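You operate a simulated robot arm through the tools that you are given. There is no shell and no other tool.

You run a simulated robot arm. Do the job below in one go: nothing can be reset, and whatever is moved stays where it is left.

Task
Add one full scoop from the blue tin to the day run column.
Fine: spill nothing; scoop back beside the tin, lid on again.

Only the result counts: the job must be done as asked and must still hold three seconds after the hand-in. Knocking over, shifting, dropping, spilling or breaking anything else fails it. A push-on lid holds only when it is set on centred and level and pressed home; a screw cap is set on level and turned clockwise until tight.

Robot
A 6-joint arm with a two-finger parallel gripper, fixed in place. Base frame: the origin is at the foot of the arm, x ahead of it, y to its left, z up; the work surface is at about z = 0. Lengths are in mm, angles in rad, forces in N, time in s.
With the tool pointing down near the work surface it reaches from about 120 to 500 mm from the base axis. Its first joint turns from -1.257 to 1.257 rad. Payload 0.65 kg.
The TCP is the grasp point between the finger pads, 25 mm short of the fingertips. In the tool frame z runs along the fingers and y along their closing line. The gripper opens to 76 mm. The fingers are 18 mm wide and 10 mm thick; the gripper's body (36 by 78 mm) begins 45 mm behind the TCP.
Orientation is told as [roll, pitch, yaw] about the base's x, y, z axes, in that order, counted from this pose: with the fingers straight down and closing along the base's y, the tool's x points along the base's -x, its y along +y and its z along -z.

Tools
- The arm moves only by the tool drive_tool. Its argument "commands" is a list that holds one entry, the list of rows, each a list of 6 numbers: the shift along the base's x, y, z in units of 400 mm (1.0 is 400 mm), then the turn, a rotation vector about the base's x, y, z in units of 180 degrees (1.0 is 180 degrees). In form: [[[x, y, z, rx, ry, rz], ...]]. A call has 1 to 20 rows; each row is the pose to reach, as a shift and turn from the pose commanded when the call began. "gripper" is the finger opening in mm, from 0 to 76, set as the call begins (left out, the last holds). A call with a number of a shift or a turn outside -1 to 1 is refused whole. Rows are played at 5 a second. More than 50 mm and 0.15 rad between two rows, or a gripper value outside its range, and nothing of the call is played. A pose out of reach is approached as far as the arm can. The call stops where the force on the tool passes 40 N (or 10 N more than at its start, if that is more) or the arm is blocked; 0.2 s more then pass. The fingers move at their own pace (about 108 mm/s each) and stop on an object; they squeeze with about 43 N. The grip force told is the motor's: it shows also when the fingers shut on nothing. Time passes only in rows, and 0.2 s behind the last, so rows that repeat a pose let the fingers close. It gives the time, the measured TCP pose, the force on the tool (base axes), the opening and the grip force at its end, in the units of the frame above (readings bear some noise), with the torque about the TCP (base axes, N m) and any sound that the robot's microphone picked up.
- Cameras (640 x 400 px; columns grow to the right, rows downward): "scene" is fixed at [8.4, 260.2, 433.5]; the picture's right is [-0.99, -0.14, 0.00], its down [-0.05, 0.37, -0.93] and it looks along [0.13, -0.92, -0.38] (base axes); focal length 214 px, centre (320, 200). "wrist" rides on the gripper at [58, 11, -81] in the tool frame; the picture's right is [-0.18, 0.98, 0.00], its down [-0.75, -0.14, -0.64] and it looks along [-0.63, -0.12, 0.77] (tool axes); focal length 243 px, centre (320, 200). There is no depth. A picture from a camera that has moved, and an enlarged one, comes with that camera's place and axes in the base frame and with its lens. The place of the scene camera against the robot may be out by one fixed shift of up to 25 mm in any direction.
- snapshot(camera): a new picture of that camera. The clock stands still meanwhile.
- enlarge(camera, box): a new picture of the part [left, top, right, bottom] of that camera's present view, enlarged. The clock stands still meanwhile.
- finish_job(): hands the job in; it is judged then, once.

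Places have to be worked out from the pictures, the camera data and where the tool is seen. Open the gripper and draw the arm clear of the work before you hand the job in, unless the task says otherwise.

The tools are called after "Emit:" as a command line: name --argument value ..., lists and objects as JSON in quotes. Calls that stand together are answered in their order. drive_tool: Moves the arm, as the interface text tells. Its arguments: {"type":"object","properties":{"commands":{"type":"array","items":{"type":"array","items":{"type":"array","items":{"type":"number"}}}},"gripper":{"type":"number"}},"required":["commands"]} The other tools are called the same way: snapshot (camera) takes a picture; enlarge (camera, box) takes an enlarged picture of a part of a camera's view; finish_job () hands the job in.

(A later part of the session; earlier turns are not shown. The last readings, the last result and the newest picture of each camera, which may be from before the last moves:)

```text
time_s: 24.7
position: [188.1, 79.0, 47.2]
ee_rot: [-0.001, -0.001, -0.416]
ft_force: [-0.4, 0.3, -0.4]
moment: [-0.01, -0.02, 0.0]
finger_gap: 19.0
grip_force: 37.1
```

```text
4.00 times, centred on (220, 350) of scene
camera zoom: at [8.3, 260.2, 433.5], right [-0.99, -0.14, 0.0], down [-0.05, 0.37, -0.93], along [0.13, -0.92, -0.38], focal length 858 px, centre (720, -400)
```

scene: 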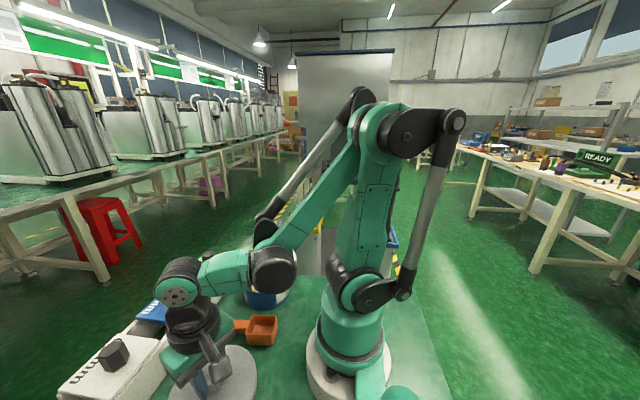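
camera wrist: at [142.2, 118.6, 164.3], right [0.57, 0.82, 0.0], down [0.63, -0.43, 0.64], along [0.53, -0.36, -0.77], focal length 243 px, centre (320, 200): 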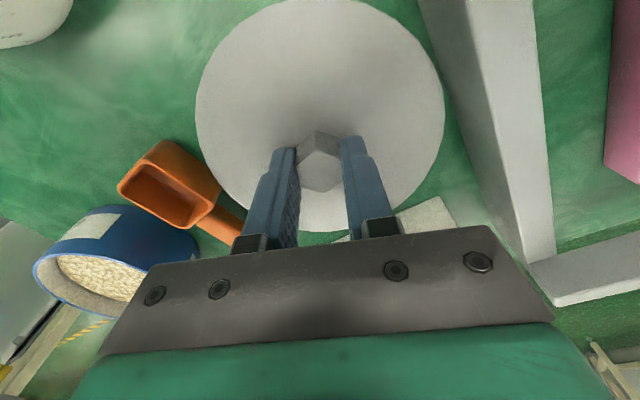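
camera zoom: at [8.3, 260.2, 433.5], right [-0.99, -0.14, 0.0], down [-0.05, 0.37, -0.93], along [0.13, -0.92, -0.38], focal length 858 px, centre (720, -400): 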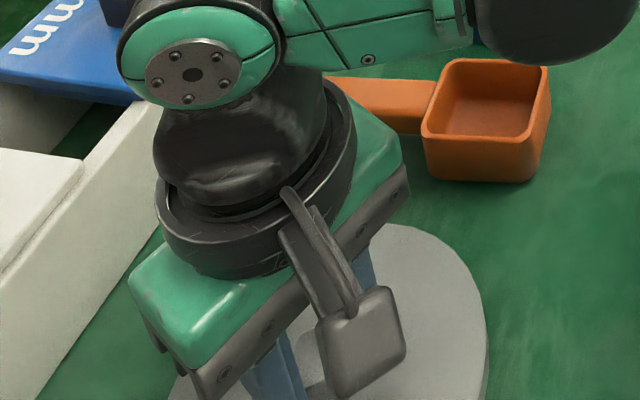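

Emit:
drive_tool --commands '[[[0, 0, -0.005, 0, 0, 0], [0, 0, -0.01, 0, 0, 0], [0, 0, -0.015, 0, 0, 0], [0, 0, -0.015, 0, 0, 0]]]'

```text
time_s: 25.7
position: [190.2, 80.1, 39.7]
ee_rot: [0.0, 0.0, -0.418]
ft_force: [-0.7, 0.4, -1.1]
moment: [0.02, -0.02, 0.0]
finger_gap: 19.2
grip_force: 37.3
```

No contact yet at z≈40; I continue down in 1 mm steps.

Emit:
drive_tool --commands '[[[0, 0, -0.0025, 0, 0, 0], [0, 0, -0.005, 0, 0, 0], [0, 0, -0.005, 0, 0, 0]]]'

Emit:
drive_tool --commands '[[[0, 0, -0.0025, 0, 0, 0], [0, 0, -0.005, 0, 0, 0], [0, 0, -0.005, 0, 0, 0]]]'

```text
time_s: 26.3
position: [190.7, 81.4, 38.9]
ee_rot: [0.001, -0.001, -0.417]
ft_force: [-1.2, 1.3, 18.2]
moment: [-0.01, 0.02, 0.04]
finger_gap: 19.1
grip_force: 37.3
stopped in row 3: the force on the tool passed its limit at 44 N (the readings are from after the stop); the commanded pose is now the measured one
```

```text
time_s: 26.7
position: [190.8, 80.3, 39.4]
ee_rot: [0.0, 0.003, -0.417]
ft_force: [0.0, 0.0, 17.9]
moment: [0.0, -0.02, 0.01]
finger_gap: 19.1
grip_force: 37.3
stopped in row 2: the force on the tool passed its limit at 45 N (the readings are from after the stop); the commanded pose is now the measured one
```

The lid is resting on the table (contact at z≈39). I open and rise.

Emit:
drive_tool --commands '[[[0, 0, 0, 0, 0, 0], [0, 0, 0, 0, 0, 0], [0, 0, 0, 0, 0, 0]]]' --gripper 45

Emit:
drive_tool --commands '[[[0, 0, 0.03, 0, 0, 0], [0, 0, 0.1, 0, 0, 0], [0, 0, 0.2, 0, 0, 0], [0, 0, 0.3, 0, 0, 0], [0, 0, 0.3, 0, 0, 0]]]'

Emit:
snapshot --camera "wrist"

```text
time_s: 27.5
position: [190.3, 80.3, 38.2]
ee_rot: [0.001, 0.003, -0.418]
ft_force: [0.4, -0.2, -0.1]
moment: [0.01, 0.0, 0.02]
finger_gap: 44.8
grip_force: 0.0
```

```text
time_s: 28.7
position: [190.1, 79.5, 156.1]
ee_rot: [-0.001, 0.002, -0.418]
ft_force: [-0.7, 0.4, -0.6]
moment: [0.02, -0.05, 0.01]
finger_gap: 44.7
grip_force: 0.1
```

```text
taken
camera wrist: at [140.3, 112.1, 235.6], right [0.57, 0.82, 0.0], down [0.63, -0.43, 0.64], along [0.53, -0.36, -0.77], focal length 243 px, centre (320, 200)
```

wrist: 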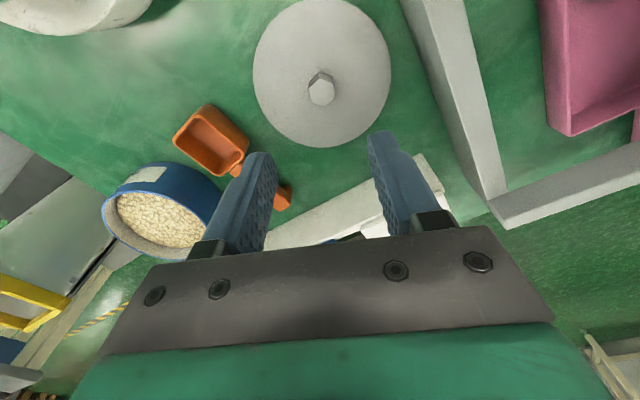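

The lid sits at (190, 80), clear of everything. Now I go above the scoop handle at about (246, −28) with yaw +5.6°.

Emit:
drive_tool --commands '[[[0.035, -0.07, 0, 0, 0, 0.04], [0.07, -0.14, 0, 0, 0, 0.082], [0.105, -0.2, -0.03, 0, 0, 0.123], [0.14, -0.269, -0.06, 0, 0, 0.1643], [0.14, -0.269, -0.09, 0, 0, 0.1643], [0.14, -0.269, -0.09, 0, 0, 0.1643], [0.14, -0.269, -0.09, 0, 0, 0.1643]]]'

Emit:
snapshot --camera "wrist"

Emit:
enlarge --camera "wrist" --box '[240, 60, 400, 180]'

Emit:
enlarge --camera "wrist" --box '[100, 0, 300, 140]'

Emit:
enlarge --camera "scene" --box '[180, 240, 320, 350]'

```text
time_s: 30.3
position: [245.0, -28.0, 121.9]
ee_rot: [-0.001, 0.002, 0.099]
ft_force: [-0.1, 0.1, 0.4]
moment: [-0.02, -0.01, -0.03]
finger_gap: 45.0
grip_force: 0.2
```

```text
taken
camera wrist: at [186.0, -23.7, 201.3], right [0.09, 1.0, 0.0], down [0.76, -0.07, 0.64], along [0.64, -0.06, -0.77], focal length 243 px, centre (320, 200)
```

wrist: 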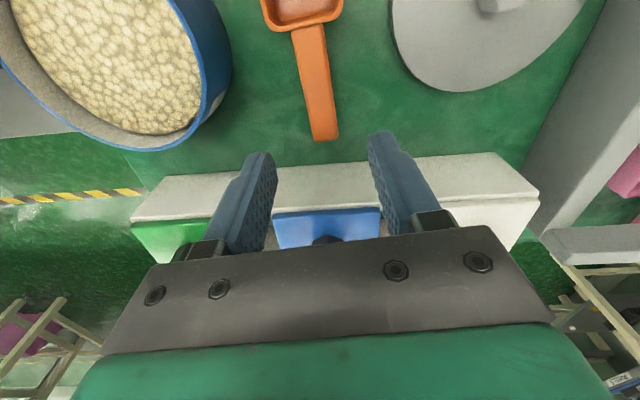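

```text
3.33 times, centred on (320, 120) of wrist
camera zoom: at [186.0, -23.7, 201.3], right [0.09, 1.0, 0.0], down [0.76, -0.07, 0.64], along [0.64, -0.06, -0.77], focal length 809 px, centre (320, 467)
```

zoom: 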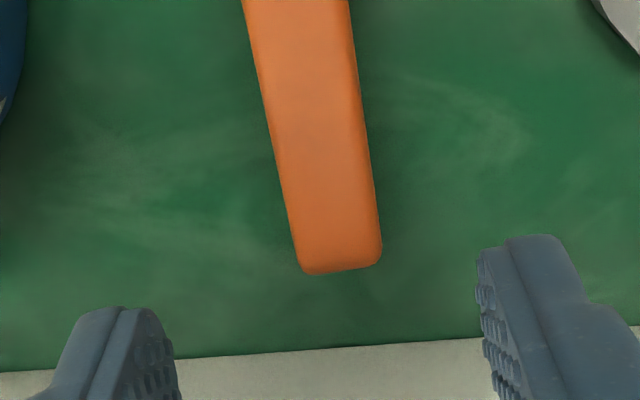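

```text
2.86 times, centred on (200, 70) of wrist
camera zoom: at [186.0, -23.7, 201.3], right [0.09, 1.0, 0.0], down [0.76, -0.07, 0.64], along [0.64, -0.06, -0.77], focal length 693 px, centre (663, 571)
```

zoom: 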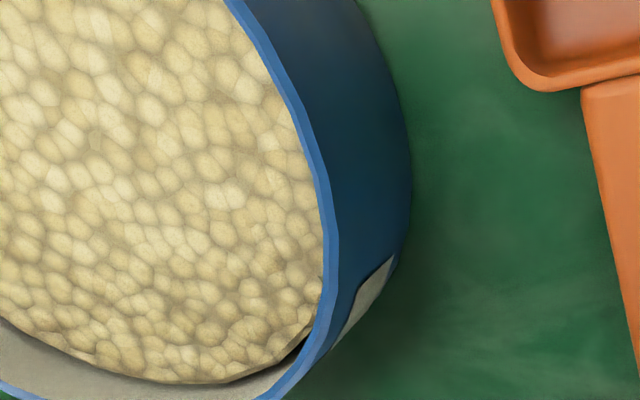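

```text
3.64 times, centred on (250, 295) of scene
camera zoom: at [8.4, 260.2, 433.5], right [-0.99, -0.14, 0.0], down [-0.05, 0.37, -0.93], along [0.13, -0.92, -0.38], focal length 780 px, centre (574, -146)
```

zoom: 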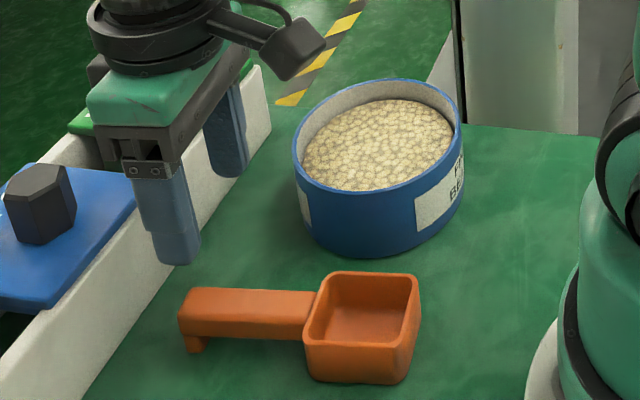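

The handle end is confirmed at (272, −26, z≈25). I descend to TCP z≈29 straddling the handle.

Emit:
drive_tool --commands '[[[0.002, -0.001, -0.08, 0, 0, 0], [0.002, -0.001, -0.15, 0, 0, 0], [0.002, -0.001, -0.2, 0, 0, 0], [0.002, -0.001, -0.224, 0, 0, 0], [0.002, -0.001, -0.231, 0, 0, 0], [0.002, -0.001, -0.231, 0, 0, 0], [0.002, -0.001, -0.231, 0, 0, 0]]]'

Emit:
snapshot --camera "wrist"

Emit:
enlarge --camera "scene" --box '[180, 260, 300, 360]'

```text
time_s: 31.9
position: [248.0, -27.8, 30.6]
ee_rot: [0.0, 0.002, 0.098]
ft_force: [0.0, -0.8, -0.3]
moment: [-0.01, 0.03, 0.03]
finger_gap: 45.0
grip_force: 0.0
```

```text
taken
camera wrist: at [188.6, -23.3, 110.4], right [0.09, 1.0, 0.0], down [0.76, -0.07, 0.64], along [0.64, -0.06, -0.77], focal length 243 px, centre (320, 200)
```

wrist: 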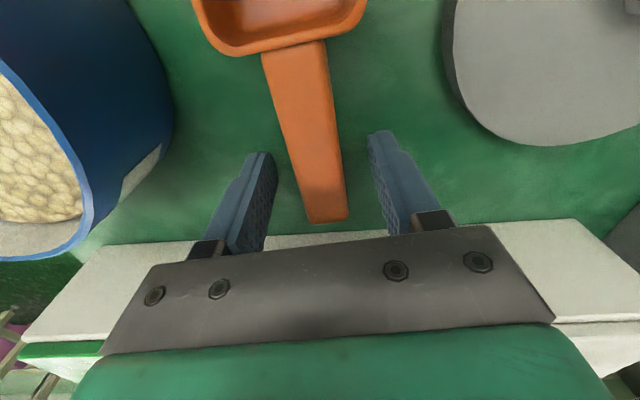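

```text
4.00 times, centred on (240, 310) of scene
camera zoom: at [8.3, 260.2, 433.5], right [-0.99, -0.14, 0.0], down [-0.05, 0.37, -0.93], along [0.13, -0.92, -0.38], focal length 858 px, centre (640, -240)
```

zoom: 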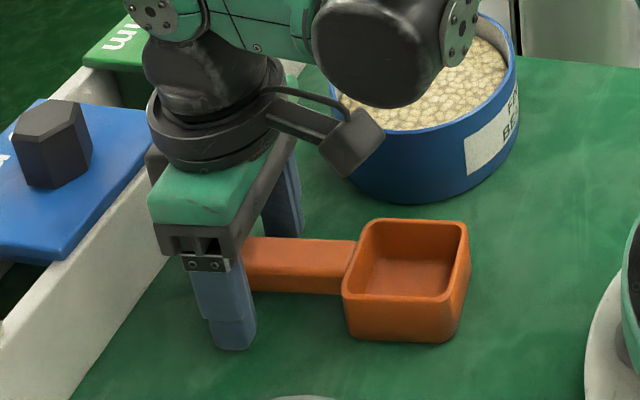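

Aligned over the handle. I lower 2 mm and close.

Emit:
drive_tool --commands '[[[0, 0, -0.005, 0, 0, 0], [0, 0, -0.005, 0, 0, 0]]]'

Emit:
drive_tool --commands '[[[0, 0, 0, 0, 0, 0], [0, 0, 0, 0, 0, 0], [0, 0, 0, 0, 0, 0]]]' --gripper 10

Emit:
snapshot --camera "wrist"

```text
time_s: 32.5
position: [246.9, -28.1, 30.0]
ee_rot: [0.0, 0.0, 0.098]
ft_force: [-0.3, 0.3, -0.4]
moment: [0.01, 0.0, -0.03]
finger_gap: 45.0
grip_force: 0.1
```

```text
time_s: 33.3
position: [248.1, -26.6, 30.3]
ee_rot: [0.001, 0.001, 0.098]
ft_force: [-0.5, 0.2, -0.2]
moment: [0.03, -0.01, 0.0]
finger_gap: 19.1
grip_force: 36.6
```

```text
taken
camera wrist: at [188.0, -22.9, 109.0], right [0.09, 1.0, 0.0], down [0.76, -0.07, 0.64], along [0.64, -0.06, -0.77], focal length 243 px, centre (320, 200)
```

wrist: 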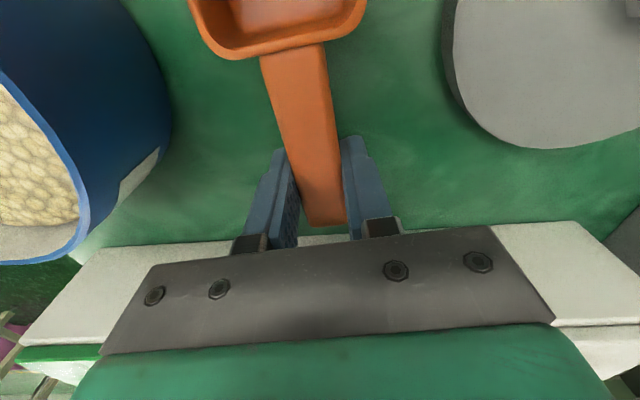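

The scoop is gripped (gap 19.1 mm). I lift it straight up and check it is held level.

Emit:
drive_tool --commands '[[[0, 0, 0.02, 0, 0, 0], [0, 0, 0.06, 0, 0, 0], [0, 0, 0.14, 0, 0, 0], [0, 0, 0.24, 0, 0, 0], [0, 0, 0.33, 0, 0, 0], [0, 0, 0.35, 0, 0, 0], [0, 0, 0.35, 0, 0, 0]]]'

Emit:
snapshot --camera "wrist"

Emit:
snapshot --camera "scene"

Emit:
enlarge --camera "scene" --box '[180, 180, 340, 320]'

```text
time_s: 34.9
position: [246.6, -28.4, 168.1]
ee_rot: [0.0, 0.001, 0.099]
ft_force: [0.2, 0.3, -1.0]
moment: [0.01, -0.03, 0.0]
finger_gap: 19.0
grip_force: 36.8
```

```text
taken
camera wrist: at [187.3, -23.9, 248.2], right [0.09, 1.0, 0.0], down [0.76, -0.07, 0.64], along [0.64, -0.06, -0.77], focal length 243 px, centre (320, 200)
```

wrist: 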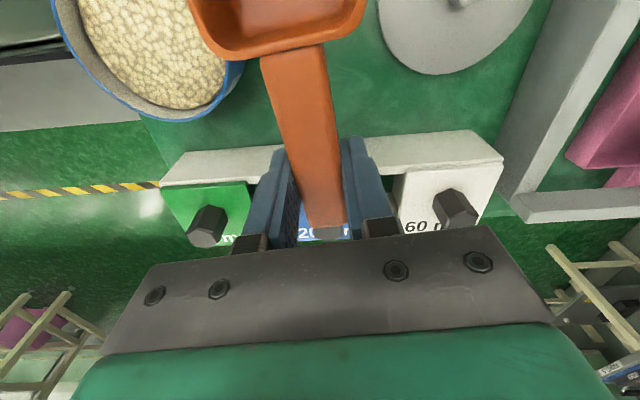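

```text
taken
```

scene: 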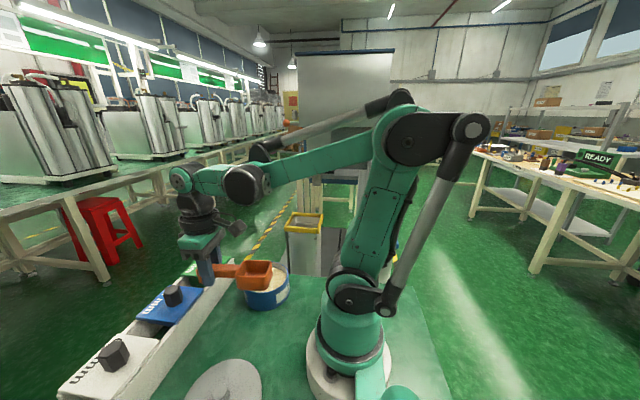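

```text
2.86 times, centred on (260, 250) of scene
camera zoom: at [8.4, 260.2, 433.5], right [-0.99, -0.14, 0.0], down [-0.05, 0.37, -0.93], along [0.13, -0.92, -0.38], focal length 613 px, centre (491, 57)
```

zoom: 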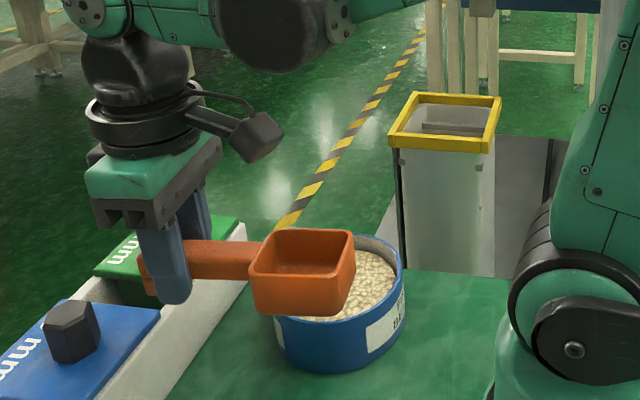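

The scoop is held level and the tin is about 13 mm below brim with beans. I move to a staging pose radially outside the tin (tin azimuth −35.4°), bowl centred above the tin and well clear.

Emit:
drive_tool --commands '[[[0.007, -0.066, 0.02, 0, 0, -0.038], [0.014, -0.132, 0.04, 0, 0, -0.076], [0.021, -0.198, 0.055, 0, 0, -0.114], [0.028, -0.264, 0.055, 0, 0, -0.152], [0.035, -0.33, 0.055, 0, 0, -0.19], [0.042, -0.397, 0.055, 0, 0, -0.228], [0.042, -0.397, 0.055, 0, 0, -0.228]]]'

Emit:
snapshot --camera "wrist"

Emit:
snapshot --camera "scene"

```text
time_s: 36.5
position: [264.0, -188.4, 190.1]
ee_rot: [0.0, 0.003, -0.62]
ft_force: [0.0, 0.4, -1.1]
moment: [0.02, 0.02, -0.03]
finger_gap: 19.1
grip_force: 37.1
```

```text
taken
camera wrist: at [221.6, -146.2, 269.8], right [0.72, 0.69, 0.0], down [0.53, -0.55, 0.64], along [0.45, -0.46, -0.77], focal length 243 px, centre (320, 200)
```

wrist: 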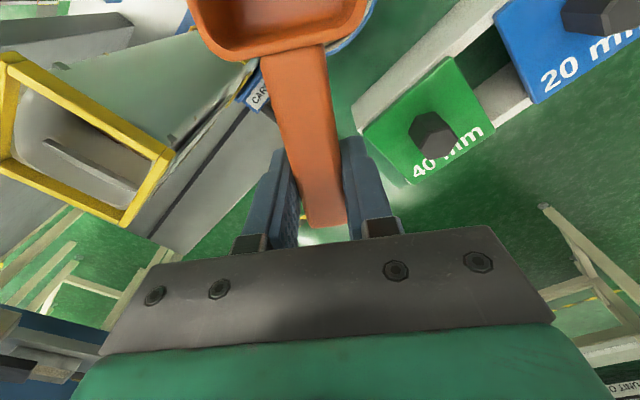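

```text
taken
```

scene: 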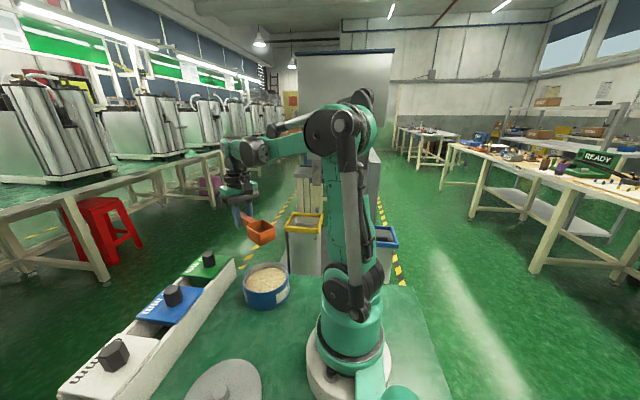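

The tin rim is at z≈55 with inner radius ≈52. I now tilt the scoop 60° bowl-down in the radial plane above the tin, to test reachability before digging.

Emit:
drive_tool --commands '[[[-0.009, 0.0063, 0, -0.0241, -0.034, 0], [-0.018, 0.0127, 0, -0.0483, -0.0679, 0], [-0.027, 0.019, 0, -0.0724, -0.1019, 0], [-0.036, 0.0254, 0, -0.0965, -0.1358, 0], [-0.045, 0.0317, 0, -0.1206, -0.1698, 0], [-0.054, 0.038, 0, -0.1448, -0.2038, 0], [-0.063, 0.0444, 0, -0.1689, -0.2377, 0], [-0.0713, 0.0507, 0, -0.193, -0.2717, 0], [-0.0713, 0.0507, 0, -0.193, -0.2717, 0]]]'

Emit:
snapshot --camera "wrist"

Emit:
snapshot --camera "scene"

Emit:
enlarge --camera "scene" --box '[180, 180, 340, 320]'

```text
time_s: 38.5
position: [235.9, -166.1, 190.6]
ee_rot: [0.0, -1.048, -0.616]
ft_force: [0.7, -0.2, -0.4]
moment: [0.0, -0.01, 0.01]
finger_gap: 19.2
grip_force: 37.0
```

```text
taken
camera wrist: at [160.7, -100.3, 178.7], right [0.64, 0.75, 0.16], down [-0.23, -0.01, 0.97], along [0.73, -0.66, 0.16], focal length 243 px, centre (320, 200)
```

wrist: 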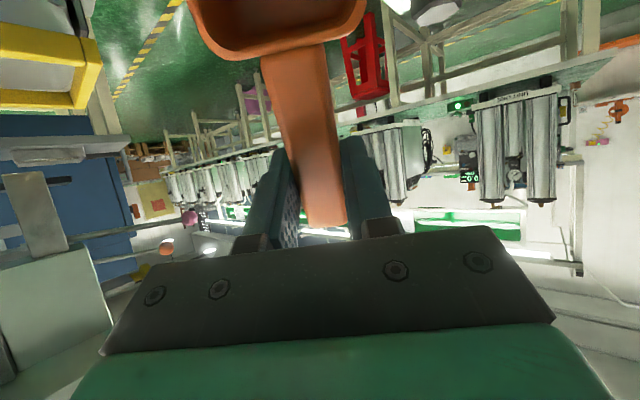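

```text
taken
```

scene: 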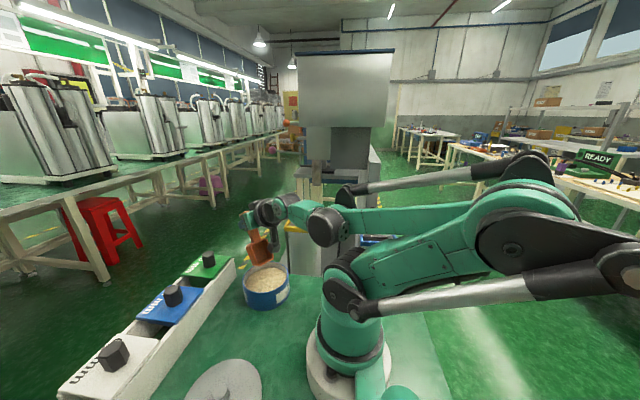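

```text
2.86 times, centred on (260, 250) of scene
camera zoom: at [8.3, 260.2, 433.5], right [-0.99, -0.14, 0.0], down [-0.05, 0.37, -0.93], along [0.13, -0.92, -0.38], focal length 613 px, centre (491, 57)
```

zoom: 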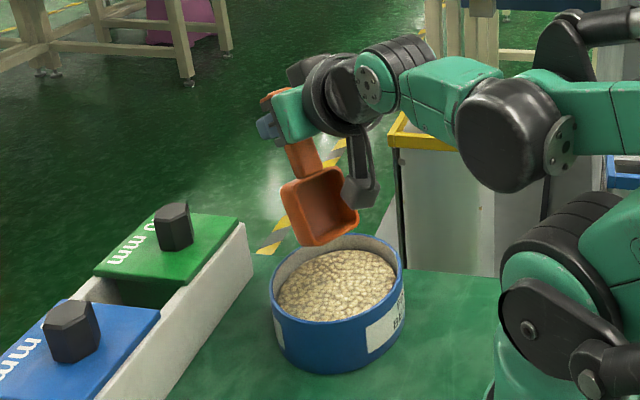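

Reachable at 60°, but the arm is strongly folded, so I'll dig at 50° instead. I adjust tilt/position and lower until the bowl's front is just above the beans, then check.

Emit:
drive_tool --commands '[[[0.0102, -0.0073, 0, 0.0161, 0.0227, 0], [0.0204, -0.0145, 0, 0.0322, 0.0453, 0], [0.0204, -0.0145, -0.04, 0.0322, 0.0453, 0], [0.0204, -0.0145, -0.08, 0.0322, 0.0453, 0], [0.0204, -0.0145, -0.11, 0.0322, 0.0453, 0], [0.0204, -0.0145, -0.12, 0.0322, 0.0453, 0], [0.0204, -0.0145, -0.12, 0.0322, 0.0453, 0]]]'

Emit:
enlarge --camera "scene" --box '[200, 200, 340, 320]'

Emit:
snapshot --camera "wrist"

```text
time_s: 40.1
position: [245.0, -172.5, 142.1]
ee_rot: [-0.001, -0.871, -0.618]
ft_force: [0.4, 0.3, 0.1]
moment: [0.02, -0.01, 0.01]
finger_gap: 19.3
grip_force: 36.7
```

```text
3.33 times, centred on (270, 260) of scene
camera zoom: at [8.3, 260.2, 433.5], right [-0.99, -0.14, 0.0], down [-0.05, 0.37, -0.93], along [0.13, -0.92, -0.38], focal length 715 px, centre (487, 0)
```

zoom: 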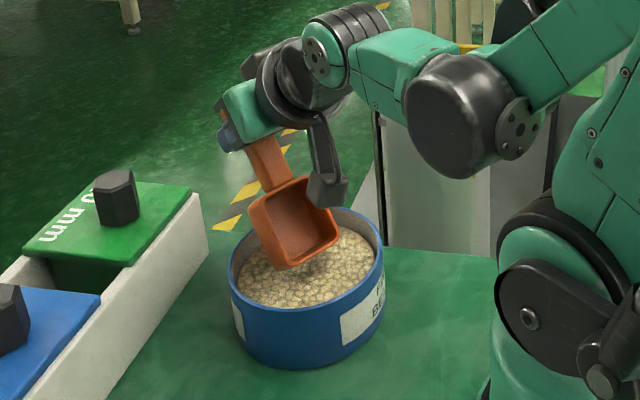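

```text
taken
camera wrist: at [169.5, -107.2, 147.9], right [0.67, 0.73, 0.14], down [-0.09, -0.11, 0.99], along [0.74, -0.67, -0.01], focal length 243 px, centre (320, 200)
```

wrist: 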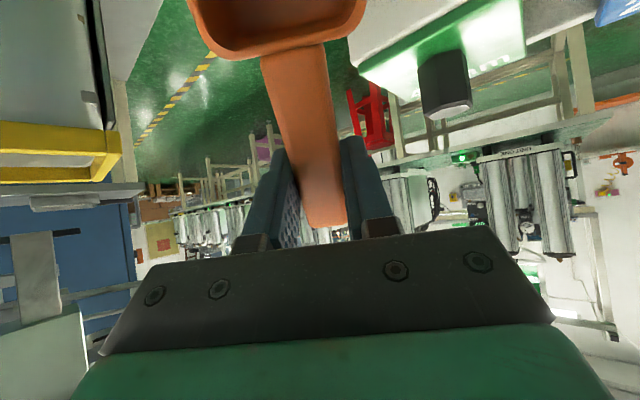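

Clear so far; the bowl tip is just at the bean surface in the outer half of the tin. I plunge 38 mm slowly.

Emit:
drive_tool --commands '[[[-0.001, 0.001, -0.02, 0, 0, 0], [-0.001, 0.001, -0.04, 0, 0, 0], [-0.001, 0.001, -0.06, 0, 0, 0], [-0.001, 0.001, -0.075, 0, 0, 0], [-0.001, 0.001, -0.088, 0, 0, 0], [-0.001, 0.001, -0.095, 0, 0, 0], [-0.001, 0.001, -0.095, 0, 0, 0]]]'

Emit:
enlarge --camera "scene" --box '[200, 200, 340, 320]'

```text
time_s: 41.7
position: [243.8, -172.8, 104.9]
ee_rot: [0.0, -0.871, -0.617]
ft_force: [-0.2, 0.2, -0.1]
moment: [-0.01, -0.04, 0.01]
finger_gap: 19.0
grip_force: 37.1
```

```text
3.33 times, centred on (270, 260) of scene
camera zoom: at [8.3, 260.2, 433.5], right [-0.99, -0.14, 0.0], down [-0.05, 0.37, -0.93], along [0.13, -0.92, -0.38], focal length 715 px, centre (487, 0)
```

zoom: 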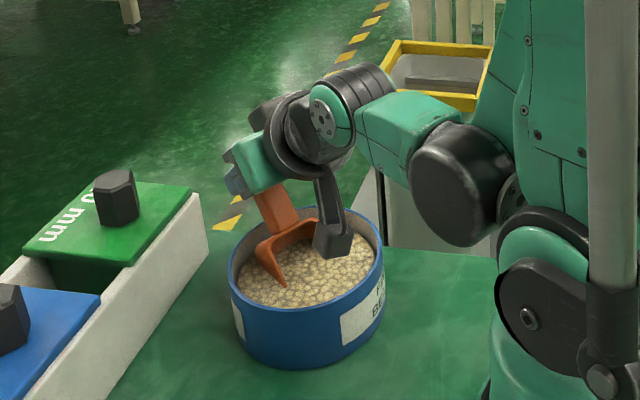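

The plunge met no resistance and the bowl is well buried. I sweep forward to the far side while pivoting up to 26°, then look.

Emit:
drive_tool --commands '[[[-0.012, 0.0085, -0.01, 0.0129, 0.0181, 0], [-0.0224, 0.0159, -0.02, 0.0257, 0.0362, 0], [-0.0251, 0.0178, -0.0255, 0.0386, 0.0543, 0], [-0.0124, 0.0088, -0.0345, 0.0579, 0.0815, 0], [-0.0016, 0.0012, -0.0425, 0.0772, 0.1087, 0], [-0.0016, 0.0012, -0.0425, 0.0772, 0.1087, 0]]]'

Emit:
enlarge --camera "scene" --box '[200, 200, 340, 320]'

Emit:
snapshot --camera "wrist"

```text
time_s: 43.1
position: [242.6, -173.0, 86.1]
ee_rot: [-0.001, -0.451, -0.62]
ft_force: [0.3, -0.5, -0.9]
moment: [-0.03, 0.0, -0.03]
finger_gap: 19.1
grip_force: 37.0
```

```text
3.33 times, centred on (270, 260) of scene
camera zoom: at [8.4, 260.2, 433.5], right [-0.99, -0.14, 0.0], down [-0.05, 0.37, -0.93], along [0.13, -0.92, -0.38], focal length 715 px, centre (487, 0)
```

zoom: 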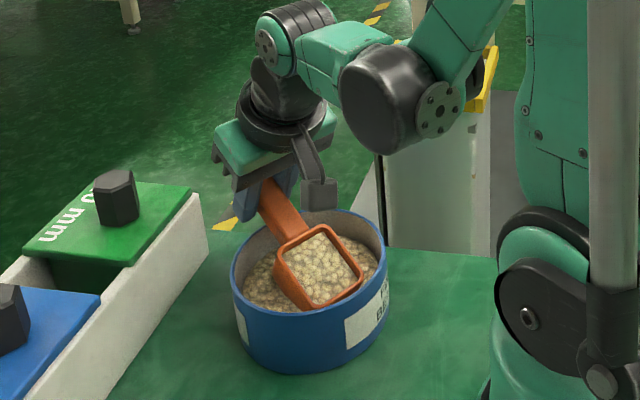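

```text
taken
camera wrist: at [177.7, -113.0, 132.9], right [0.7, 0.71, 0.08], down [0.24, -0.34, 0.91], along [0.67, -0.62, -0.41], focal length 243 px, centre (320, 200)
```

wrist: 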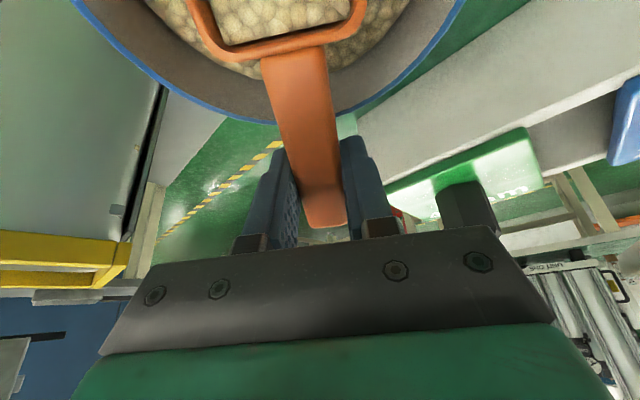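

The bowl is full of beans. The tin may have shifted a hair, so I check it closely before lifting.

Emit:
enlarge --camera "scene" --box '[240, 250, 300, 310]'

```text
6.67 times, centred on (270, 280) of scene
camera zoom: at [8.4, 260.2, 433.5], right [-0.99, -0.14, 0.0], down [-0.05, 0.37, -0.93], along [0.13, -0.92, -0.38], focal length 1430 px, centre (653, -333)
```

zoom: 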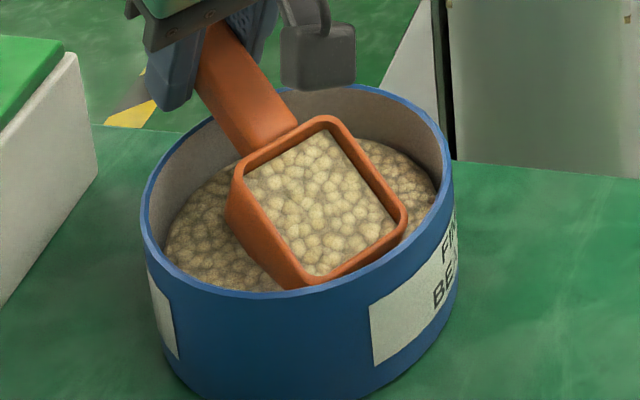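

The bowl lip is near the inner wall; I retreat slightly outward while levelling and lifting so the full bowl ends centred over the tin.

Emit:
drive_tool --commands '[[[0.0092, -0.0065, 0.004, 0.0113, 0.0159, 0], [0.0183, -0.013, 0.0085, 0.0225, 0.0317, 0], [0.0255, -0.0181, 0.012, 0.0338, 0.0476, 0], [0.0326, -0.0232, 0.016, 0.045, 0.0634, 0], [0.0392, -0.0279, 0.024, 0.0563, 0.0793, 0], [0.0458, -0.0326, 0.032, 0.0676, 0.0951, 0], [0.0509, -0.0362, 0.05, 0.083, 0.1168, 0], [0.0509, -0.0362, 0.055, 0.083, 0.1168, 0], [0.0509, -0.0362, 0.055, 0.083, 0.1168, 0]]]'

Emit:
enlarge --camera "scene" --box '[200, 200, 340, 320]'

Emit:
snapshot --camera "wrist"

```text
time_s: 45.1
position: [262.1, -185.3, 109.7]
ee_rot: [-0.001, -0.001, -0.619]
ft_force: [0.4, -0.2, -0.1]
moment: [0.01, 0.0, -0.01]
finger_gap: 19.0
grip_force: 37.1
```

```text
3.33 times, centred on (270, 260) of scene
camera zoom: at [8.4, 260.2, 433.5], right [-0.99, -0.14, 0.0], down [-0.05, 0.37, -0.93], along [0.13, -0.92, -0.38], focal length 715 px, centre (487, 0)
```

zoom: 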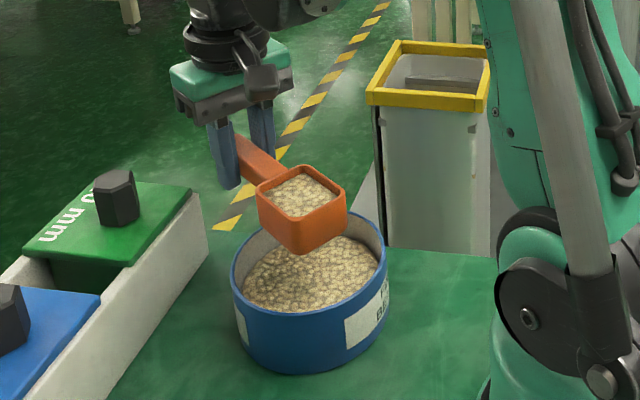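

```text
taken
camera wrist: at [220.5, -142.9, 188.8], right [0.72, 0.69, 0.0], down [0.53, -0.55, 0.64], along [0.45, -0.46, -0.76], focal length 243 px, centre (320, 200)
```

wrist: 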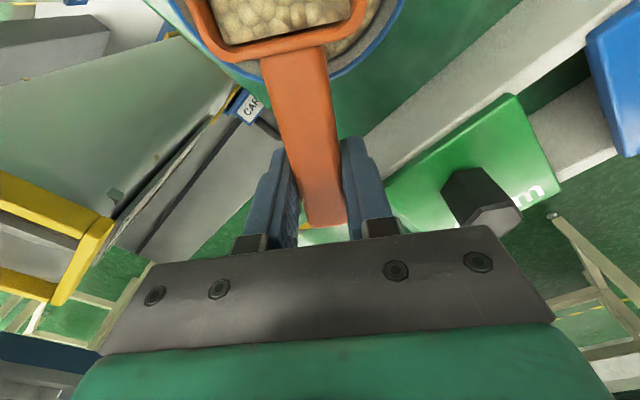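

The scoop is full and level over the tin with nothing spilled. I look closer at its fill before carrying it.

Emit:
enlarge --camera "scene" --box '[245, 240, 295, 285]'

Emit:
enlarge --camera "wrist" --box '[180, 0, 420, 120]'

```text
8.89 times, centred on (270, 262) of scene
camera zoom: at [8.4, 260.2, 433.5], right [-0.99, -0.14, 0.0], down [-0.05, 0.37, -0.93], along [0.13, -0.92, -0.38], focal length 1906 px, centre (764, -356)
```

zoom: 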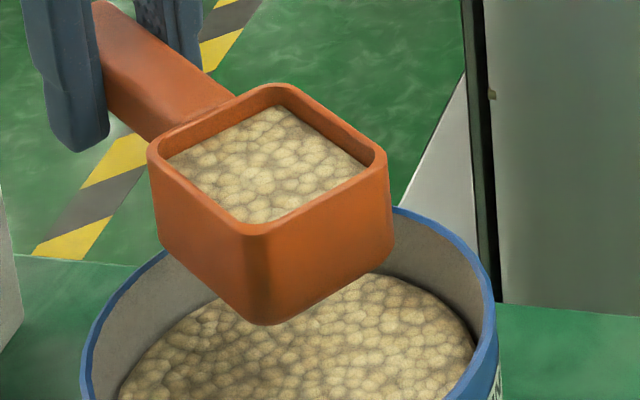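

```text
2.67 times, centred on (300, 60) of wrist
camera zoom: at [220.5, -142.9, 188.8], right [0.72, 0.69, 0.0], down [0.53, -0.55, 0.64], along [0.45, -0.46, -0.76], focal length 647 px, centre (373, 573)
```

zoom: 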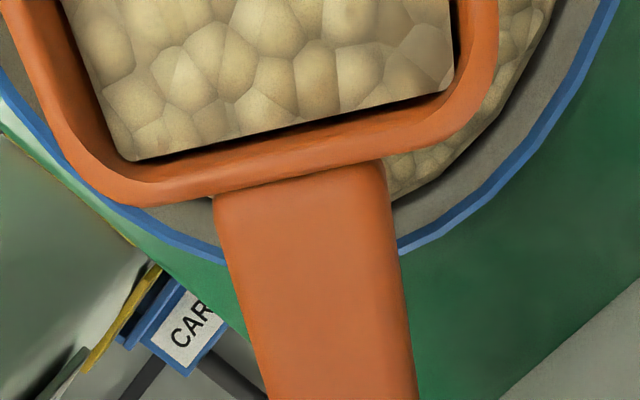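

The scoop is filled evenly just under its rim. Recomputing from several views, the yellow column's rim spans x≈96–203, y≈−420…−307 at z≈89 (centre ≈(149, −364)). I carry the scoop level, first up then across, turning to yaw +30° so I can pour sideways with the bowl over the column.

Emit:
drive_tool --commands '[[[0, 0, 0.03, 0, 0, 0], [0, 0, 0.08, 0, 0, 0], [0, 0, 0.13, 0, 0, 0], [-0.008, -0.025, 0.15, 0, 0, 0.03], [-0.018, -0.055, 0.15, 0, 0, 0.06], [-0.03, -0.09, 0.15, 0, 0, 0.095], [-0.042, -0.125, 0.15, 0, 0, 0.13], [-0.054, -0.16, 0.15, 0, 0, 0.165], [-0.066, -0.195, 0.15, 0, 0, 0.2], [-0.078, -0.23, 0.15, 0, 0, 0.235], [-0.09, -0.265, 0.15, 0, 0, 0.27], [-0.102, -0.295, 0.15, 0, 0, 0.305], [-0.112, -0.32, 0.15, 0, 0, 0.335], [-0.12, -0.3425, 0.15, 0, 0, 0.364], [-0.12, -0.3425, 0.15, 0, 0, 0.364]]]'

Emit:
snapshot --camera "wrist"

Emit:
snapshot --camera "scene"

Emit:
enlarge --camera "scene" --box '[230, 160, 350, 280]'

```text
time_s: 48.3
position: [214.4, -321.3, 170.7]
ee_rot: [0.0, -0.002, 0.526]
ft_force: [-0.2, -0.3, -0.4]
moment: [0.03, 0.01, -0.02]
finger_gap: 19.2
grip_force: 36.7
```

```text
taken
camera wrist: at [158.5, -343.1, 249.3], right [-0.34, 0.94, 0.0], down [0.72, 0.26, 0.64], along [0.61, 0.22, -0.76], focal length 243 px, centre (320, 200)
```

wrist: 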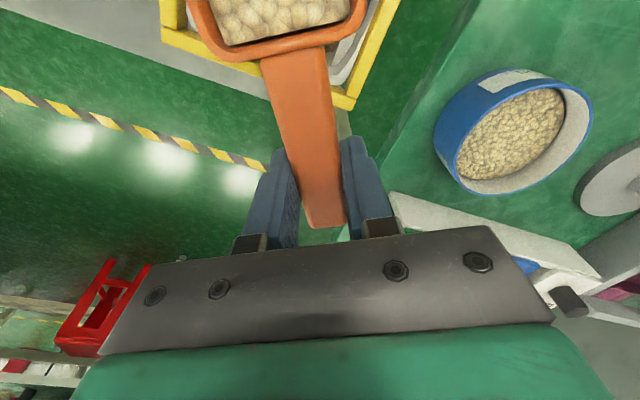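

```text
taken
```

scene: 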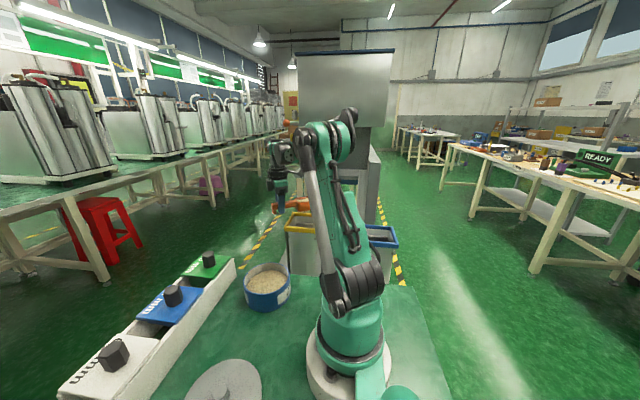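

```text
3.33 times, centred on (290, 220) of scene
camera zoom: at [8.4, 260.2, 433.5], right [-0.99, -0.14, 0.0], down [-0.05, 0.37, -0.93], along [0.13, -0.92, -0.38], focal length 715 px, centre (420, 133)
```

zoom: 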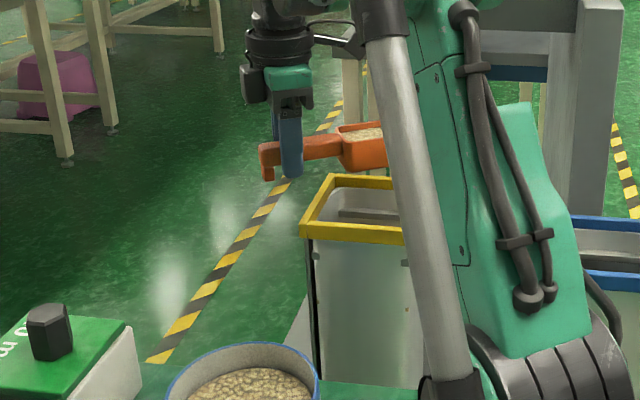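

The bowl is centred over the opening (bowl centre ≈(150, −359)). I shift 10 mm outward, lower a little, and roll the scoop gradually to about 80° to pour over its inner side lip.

Emit:
drive_tool --commands '[[[0.006, -0.011, -0.02, 0, 0, 0], [0.0125, -0.0225, -0.04, 0, 0, 0], [0.0125, -0.0225, -0.04, -0.0275, -0.0159, 0], [0.0125, -0.0225, -0.04, -0.055, -0.0318, 0], [0.0125, -0.0225, -0.04, -0.0825, -0.0476, 0], [0.0125, -0.0225, -0.04, -0.11, -0.0635, 0], [0.0125, -0.0225, -0.04, -0.1375, -0.0794, 0], [0.0125, -0.0225, -0.04, -0.165, -0.0953, 0], [0.0125, -0.0225, -0.04, -0.1925, -0.1111, 0], [0.0125, -0.0225, -0.04, -0.22, -0.127, 0], [0.0125, -0.0225, -0.04, -0.2475, -0.1429, 0], [0.0125, -0.0225, -0.04, -0.275, -0.1588, 0], [0.0125, -0.0225, -0.04, -0.3025, -0.1747, 0], [0.0125, -0.0225, -0.04, -0.33, -0.1905, 0], [0.0125, -0.0225, -0.04, -0.3575, -0.2064, 0], [0.0125, -0.0225, -0.04, -0.385, -0.2223, 0], [0.0125, -0.0225, -0.04, -0.385, -0.2223, 0]]]'

Emit:
snapshot --camera "wrist"

Emit:
snapshot --camera "scene"

Emit:
enlarge --camera "scene" --box '[230, 160, 350, 280]'

```text
time_s: 51.9
position: [220.0, -333.0, 159.1]
ee_rot: [-1.396, 0.0, 0.525]
ft_force: [0.0, -0.8, -0.3]
moment: [0.03, 0.01, 0.02]
finger_gap: 19.3
grip_force: 37.0
out of reach, approached as far as the arm can: row 16, 17
```

```text
taken
camera wrist: at [128.9, -293.0, 160.5], right [0.07, 0.24, -0.97], down [0.35, 0.9, 0.25], along [0.94, -0.35, -0.02], focal length 243 px, centre (320, 200)
```

wrist: 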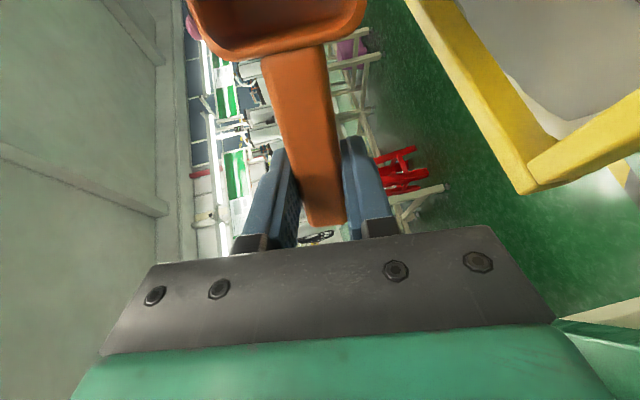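

```text
taken
```

scene: 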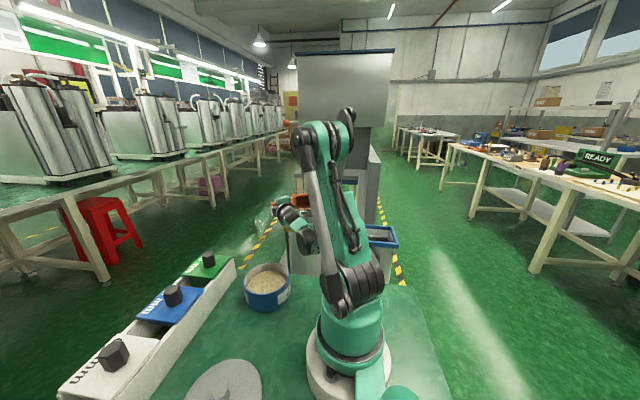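

```text
3.33 times, centred on (290, 220) of scene
camera zoom: at [8.3, 260.2, 433.5], right [-0.99, -0.14, 0.0], down [-0.05, 0.37, -0.93], along [0.13, -0.92, -0.38], focal length 715 px, centre (420, 133)
```

zoom: 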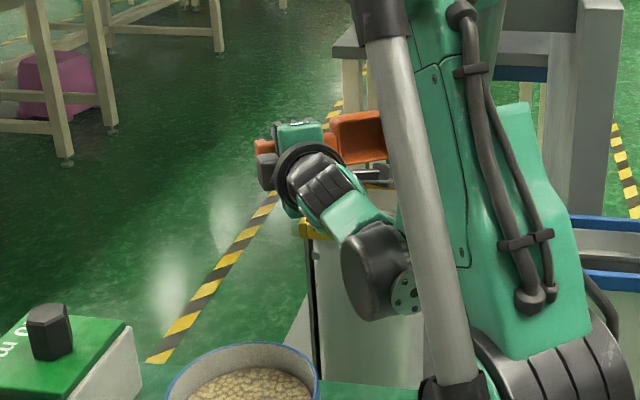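

The tilt reached 80° (slightly limited) and the bowl looks emptied. I check closely.

Emit:
enlarge --camera "scene" --box '[280, 180, 330, 220]'

Emit:
enlarge --camera "wrist" --box '[170, 0, 390, 70]'

Emit:
enlarge --camera "wrist" --box '[400, 0, 640, 220]'

```text
10.00 times, centred on (305, 200) of scene
camera zoom: at [8.3, 260.2, 433.5], right [-0.99, -0.14, 0.0], down [-0.05, 0.37, -0.93], along [0.13, -0.92, -0.38], focal length 2145 px, centre (470, 200)
```

zoom: 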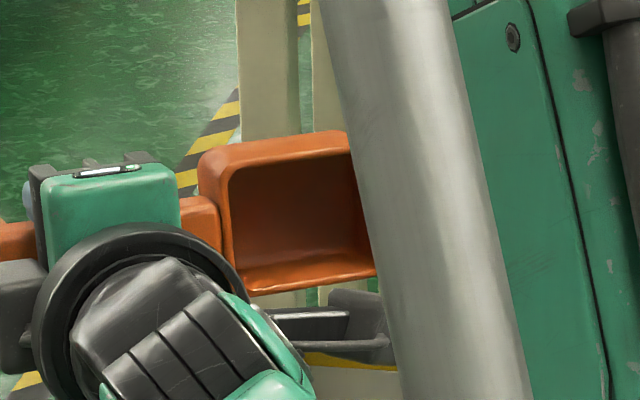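

```text
2.91 times, centred on (280, 35) of wrist
camera zoom: at [128.9, -293.0, 160.5], right [0.07, 0.24, -0.97], down [0.35, 0.9, 0.25], along [0.94, -0.35, -0.02], focal length 706 px, centre (436, 680)
```

zoom: 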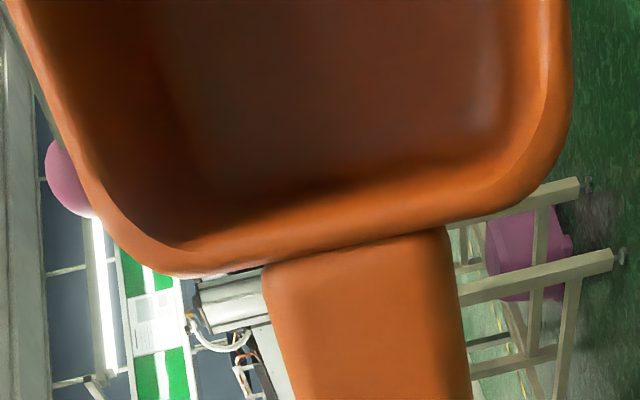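

```text
1.82 times, centred on (520, 110) of wrist
camera zoom: at [128.9, -293.0, 160.5], right [0.07, 0.24, -0.97], down [0.35, 0.9, 0.25], along [0.94, -0.35, -0.02], focal length 441 px, centre (-44, 364)
```

zoom: 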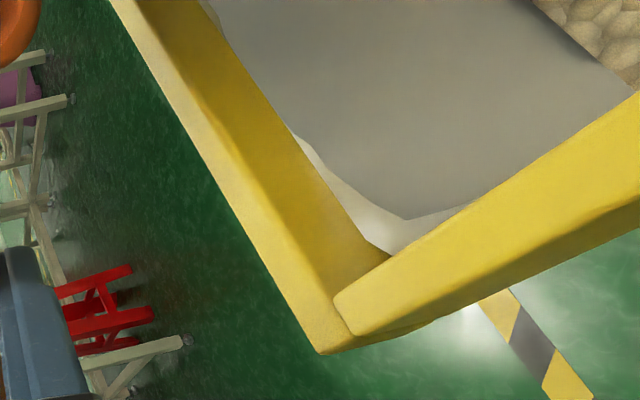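

The bowl is completely empty. I roll back to level over the column and rise.

Emit:
drive_tool --commands '[[[0, 0, 0.005, 0.035, 0.0202, 0], [0, 0, 0.01, 0.07, 0.0404, 0], [0, 0, 0.015, 0.105, 0.0606, 0], [0, 0, 0.02, 0.14, 0.0808, 0], [0, 0, 0.025, 0.175, 0.101, 0], [0, 0, 0.03, 0.21, 0.1212, 0], [0, 0, 0.03, 0.245, 0.1414, 0], [0, 0, 0.03, 0.28, 0.1616, 0], [0, 0, 0.03, 0.315, 0.1818, 0], [0, 0, 0.03, 0.35, 0.202, 0], [-0.0075, 0.015, 0.0325, 0.385, 0.2222, 0], [-0.015, 0.03, 0.0325, 0.385, 0.2222, 0], [-0.015, 0.03, 0.0325, 0.385, 0.2222, 0]]]'

Emit:
snapshot --camera "wrist"

Emit:
enlarge --camera "scene" --box '[210, 180, 350, 310]'

```text
time_s: 54.7
position: [214.3, -321.7, 170.9]
ee_rot: [0.002, -0.001, 0.525]
ft_force: [-0.3, -0.2, 0.0]
moment: [0.01, -0.02, 0.02]
finger_gap: 19.0
grip_force: 36.9
```

```text
taken
camera wrist: at [159.2, -342.5, 250.3], right [-0.33, 0.94, 0.0], down [0.72, 0.25, 0.64], along [0.61, 0.22, -0.76], focal length 243 px, centre (320, 200)
```

wrist: 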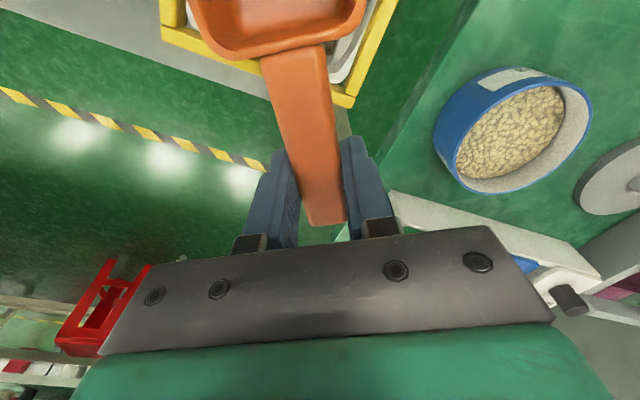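

```text
3.08 times, centred on (280, 245) of scene
camera zoom: at [8.4, 260.2, 433.5], right [-0.99, -0.14, 0.0], down [-0.05, 0.37, -0.93], along [0.13, -0.92, -0.38], focal length 660 px, centre (443, 62)
```

zoom: 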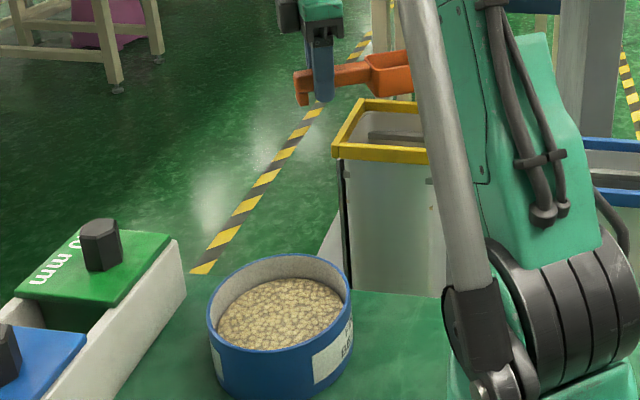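

No stray beans seen. I carry the scoop back over its original place beside the tin.

Emit:
drive_tool --commands '[[[0.01, 0.07, 0, 0, 0, -0.015], [0.02, 0.15, 0, 0, 0, -0.03], [0.03, 0.24, 0, 0, 0, -0.045], [0.04, 0.33, 0, 0, 0, -0.06], [0.05, 0.42, 0, 0, 0, -0.08], [0.06, 0.51, 0, 0, 0, -0.1], [0.07, 0.6, 0, 0, 0, -0.12], [0.08, 0.68, 0, 0, 0, -0.136], [0.0825, 0.735, 0, 0, 0, -0.136], [0.0825, 0.735, -0.08, 0, 0, -0.136], [0.0825, 0.735, -0.16, 0, 0, -0.136], [0.0825, 0.735, -0.24, 0, 0, -0.136], [0.0825, 0.735, -0.3, 0, 0, -0.136], [0.0825, 0.735, -0.33, 0, 0, -0.136], [0.0825, 0.735, -0.33, 0, 0, -0.136]]]'

Emit:
enlarge --camera "scene" --box '[180, 240, 320, 360]'

```text
time_s: 57.9
position: [246.6, -27.2, 36.0]
ee_rot: [0.001, -0.003, 0.098]
ft_force: [0.2, 0.7, -0.1]
moment: [0.01, -0.04, -0.02]
finger_gap: 18.9
grip_force: 37.2
```

```text
3.33 times, centred on (250, 300) of scene
camera zoom: at [8.3, 260.2, 433.5], right [-0.99, -0.14, 0.0], down [-0.05, 0.37, -0.93], along [0.13, -0.92, -0.38], focal length 715 px, centre (553, -133)
```

zoom: 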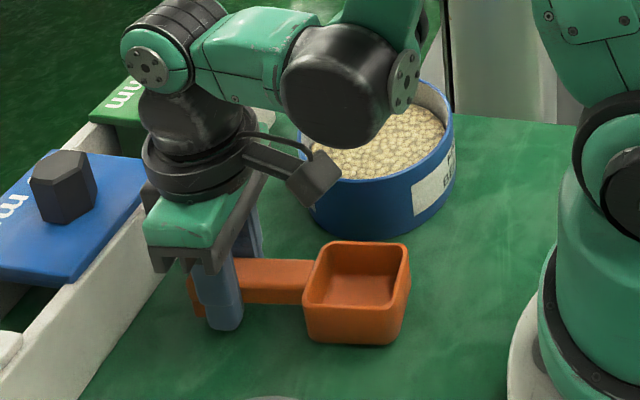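

The scoop hovers a few mm above its spot; I lower in small steps until contact.

Emit:
drive_tool --commands '[[[0, 0, -0.005, 0, 0, 0], [0, 0, -0.01, 0, 0, 0], [0, 0, -0.01, 0, 0, 0]]]'

Emit:
drive_tool --commands '[[[0, 0, -0.0025, 0, 0, 0], [0, 0, -0.0025, 0, 0, 0]]]'

```text
time_s: 58.7
position: [246.0, -27.8, 34.0]
ee_rot: [0.0, -0.003, 0.101]
ft_force: [-0.3, 0.2, -0.2]
moment: [0.02, -0.05, 0.0]
finger_gap: 19.0
grip_force: 36.5
```

```text
time_s: 59.3
position: [247.0, -28.5, 32.5]
ee_rot: [0.001, -0.003, 0.1]
ft_force: [-0.2, -0.1, -0.5]
moment: [-0.02, -0.04, -0.01]
finger_gap: 19.1
grip_force: 36.8
```

Emit:
drive_tool --commands '[[[0, 0, -0.0025, 0, 0, 0], [0, 0, -0.005, 0, 0, 0], [0, 0, -0.005, 0, 0, 0]]]'

Emit:
drive_tool --commands '[[[0, 0, -0.002, 0, 0, 0], [0, 0, -0.002, 0, 0, 0]]]'

```text
time_s: 60.1
position: [246.9, -27.9, 31.3]
ee_rot: [0.0, -0.002, 0.098]
ft_force: [-0.3, 0.1, -1.0]
moment: [0.0, -0.01, 0.03]
finger_gap: 19.1
grip_force: 36.8
```

```text
time_s: 60.7
position: [247.9, -27.5, 30.5]
ee_rot: [0.001, -0.003, 0.1]
ft_force: [-0.2, -0.2, -0.9]
moment: [0.0, -0.04, -0.01]
finger_gap: 19.0
grip_force: 36.7
```

Emit:
drive_tool --commands '[[[0, 0, -0.002, 0, 0, 0], [0, 0, -0.002, 0, 0, 0]]]'

Emit:
drive_tool --commands '[[[0, 0, -0.002, 0, 0, 0], [0, 0, -0.002, 0, 0, 0]]]'

```text
time_s: 61.3
position: [247.7, -27.1, 29.2]
ee_rot: [0.002, -0.004, 0.101]
ft_force: [0.7, 0.6, 31.2]
moment: [-0.01, -0.11, -0.01]
finger_gap: 19.1
grip_force: 36.7
```

```text
time_s: 61.9
position: [246.7, -28.1, 29.7]
ee_rot: [-0.001, -0.002, 0.099]
ft_force: [-1.5, -2.0, 29.1]
moment: [-0.06, -0.03, 0.03]
finger_gap: 18.8
grip_force: 36.8
```

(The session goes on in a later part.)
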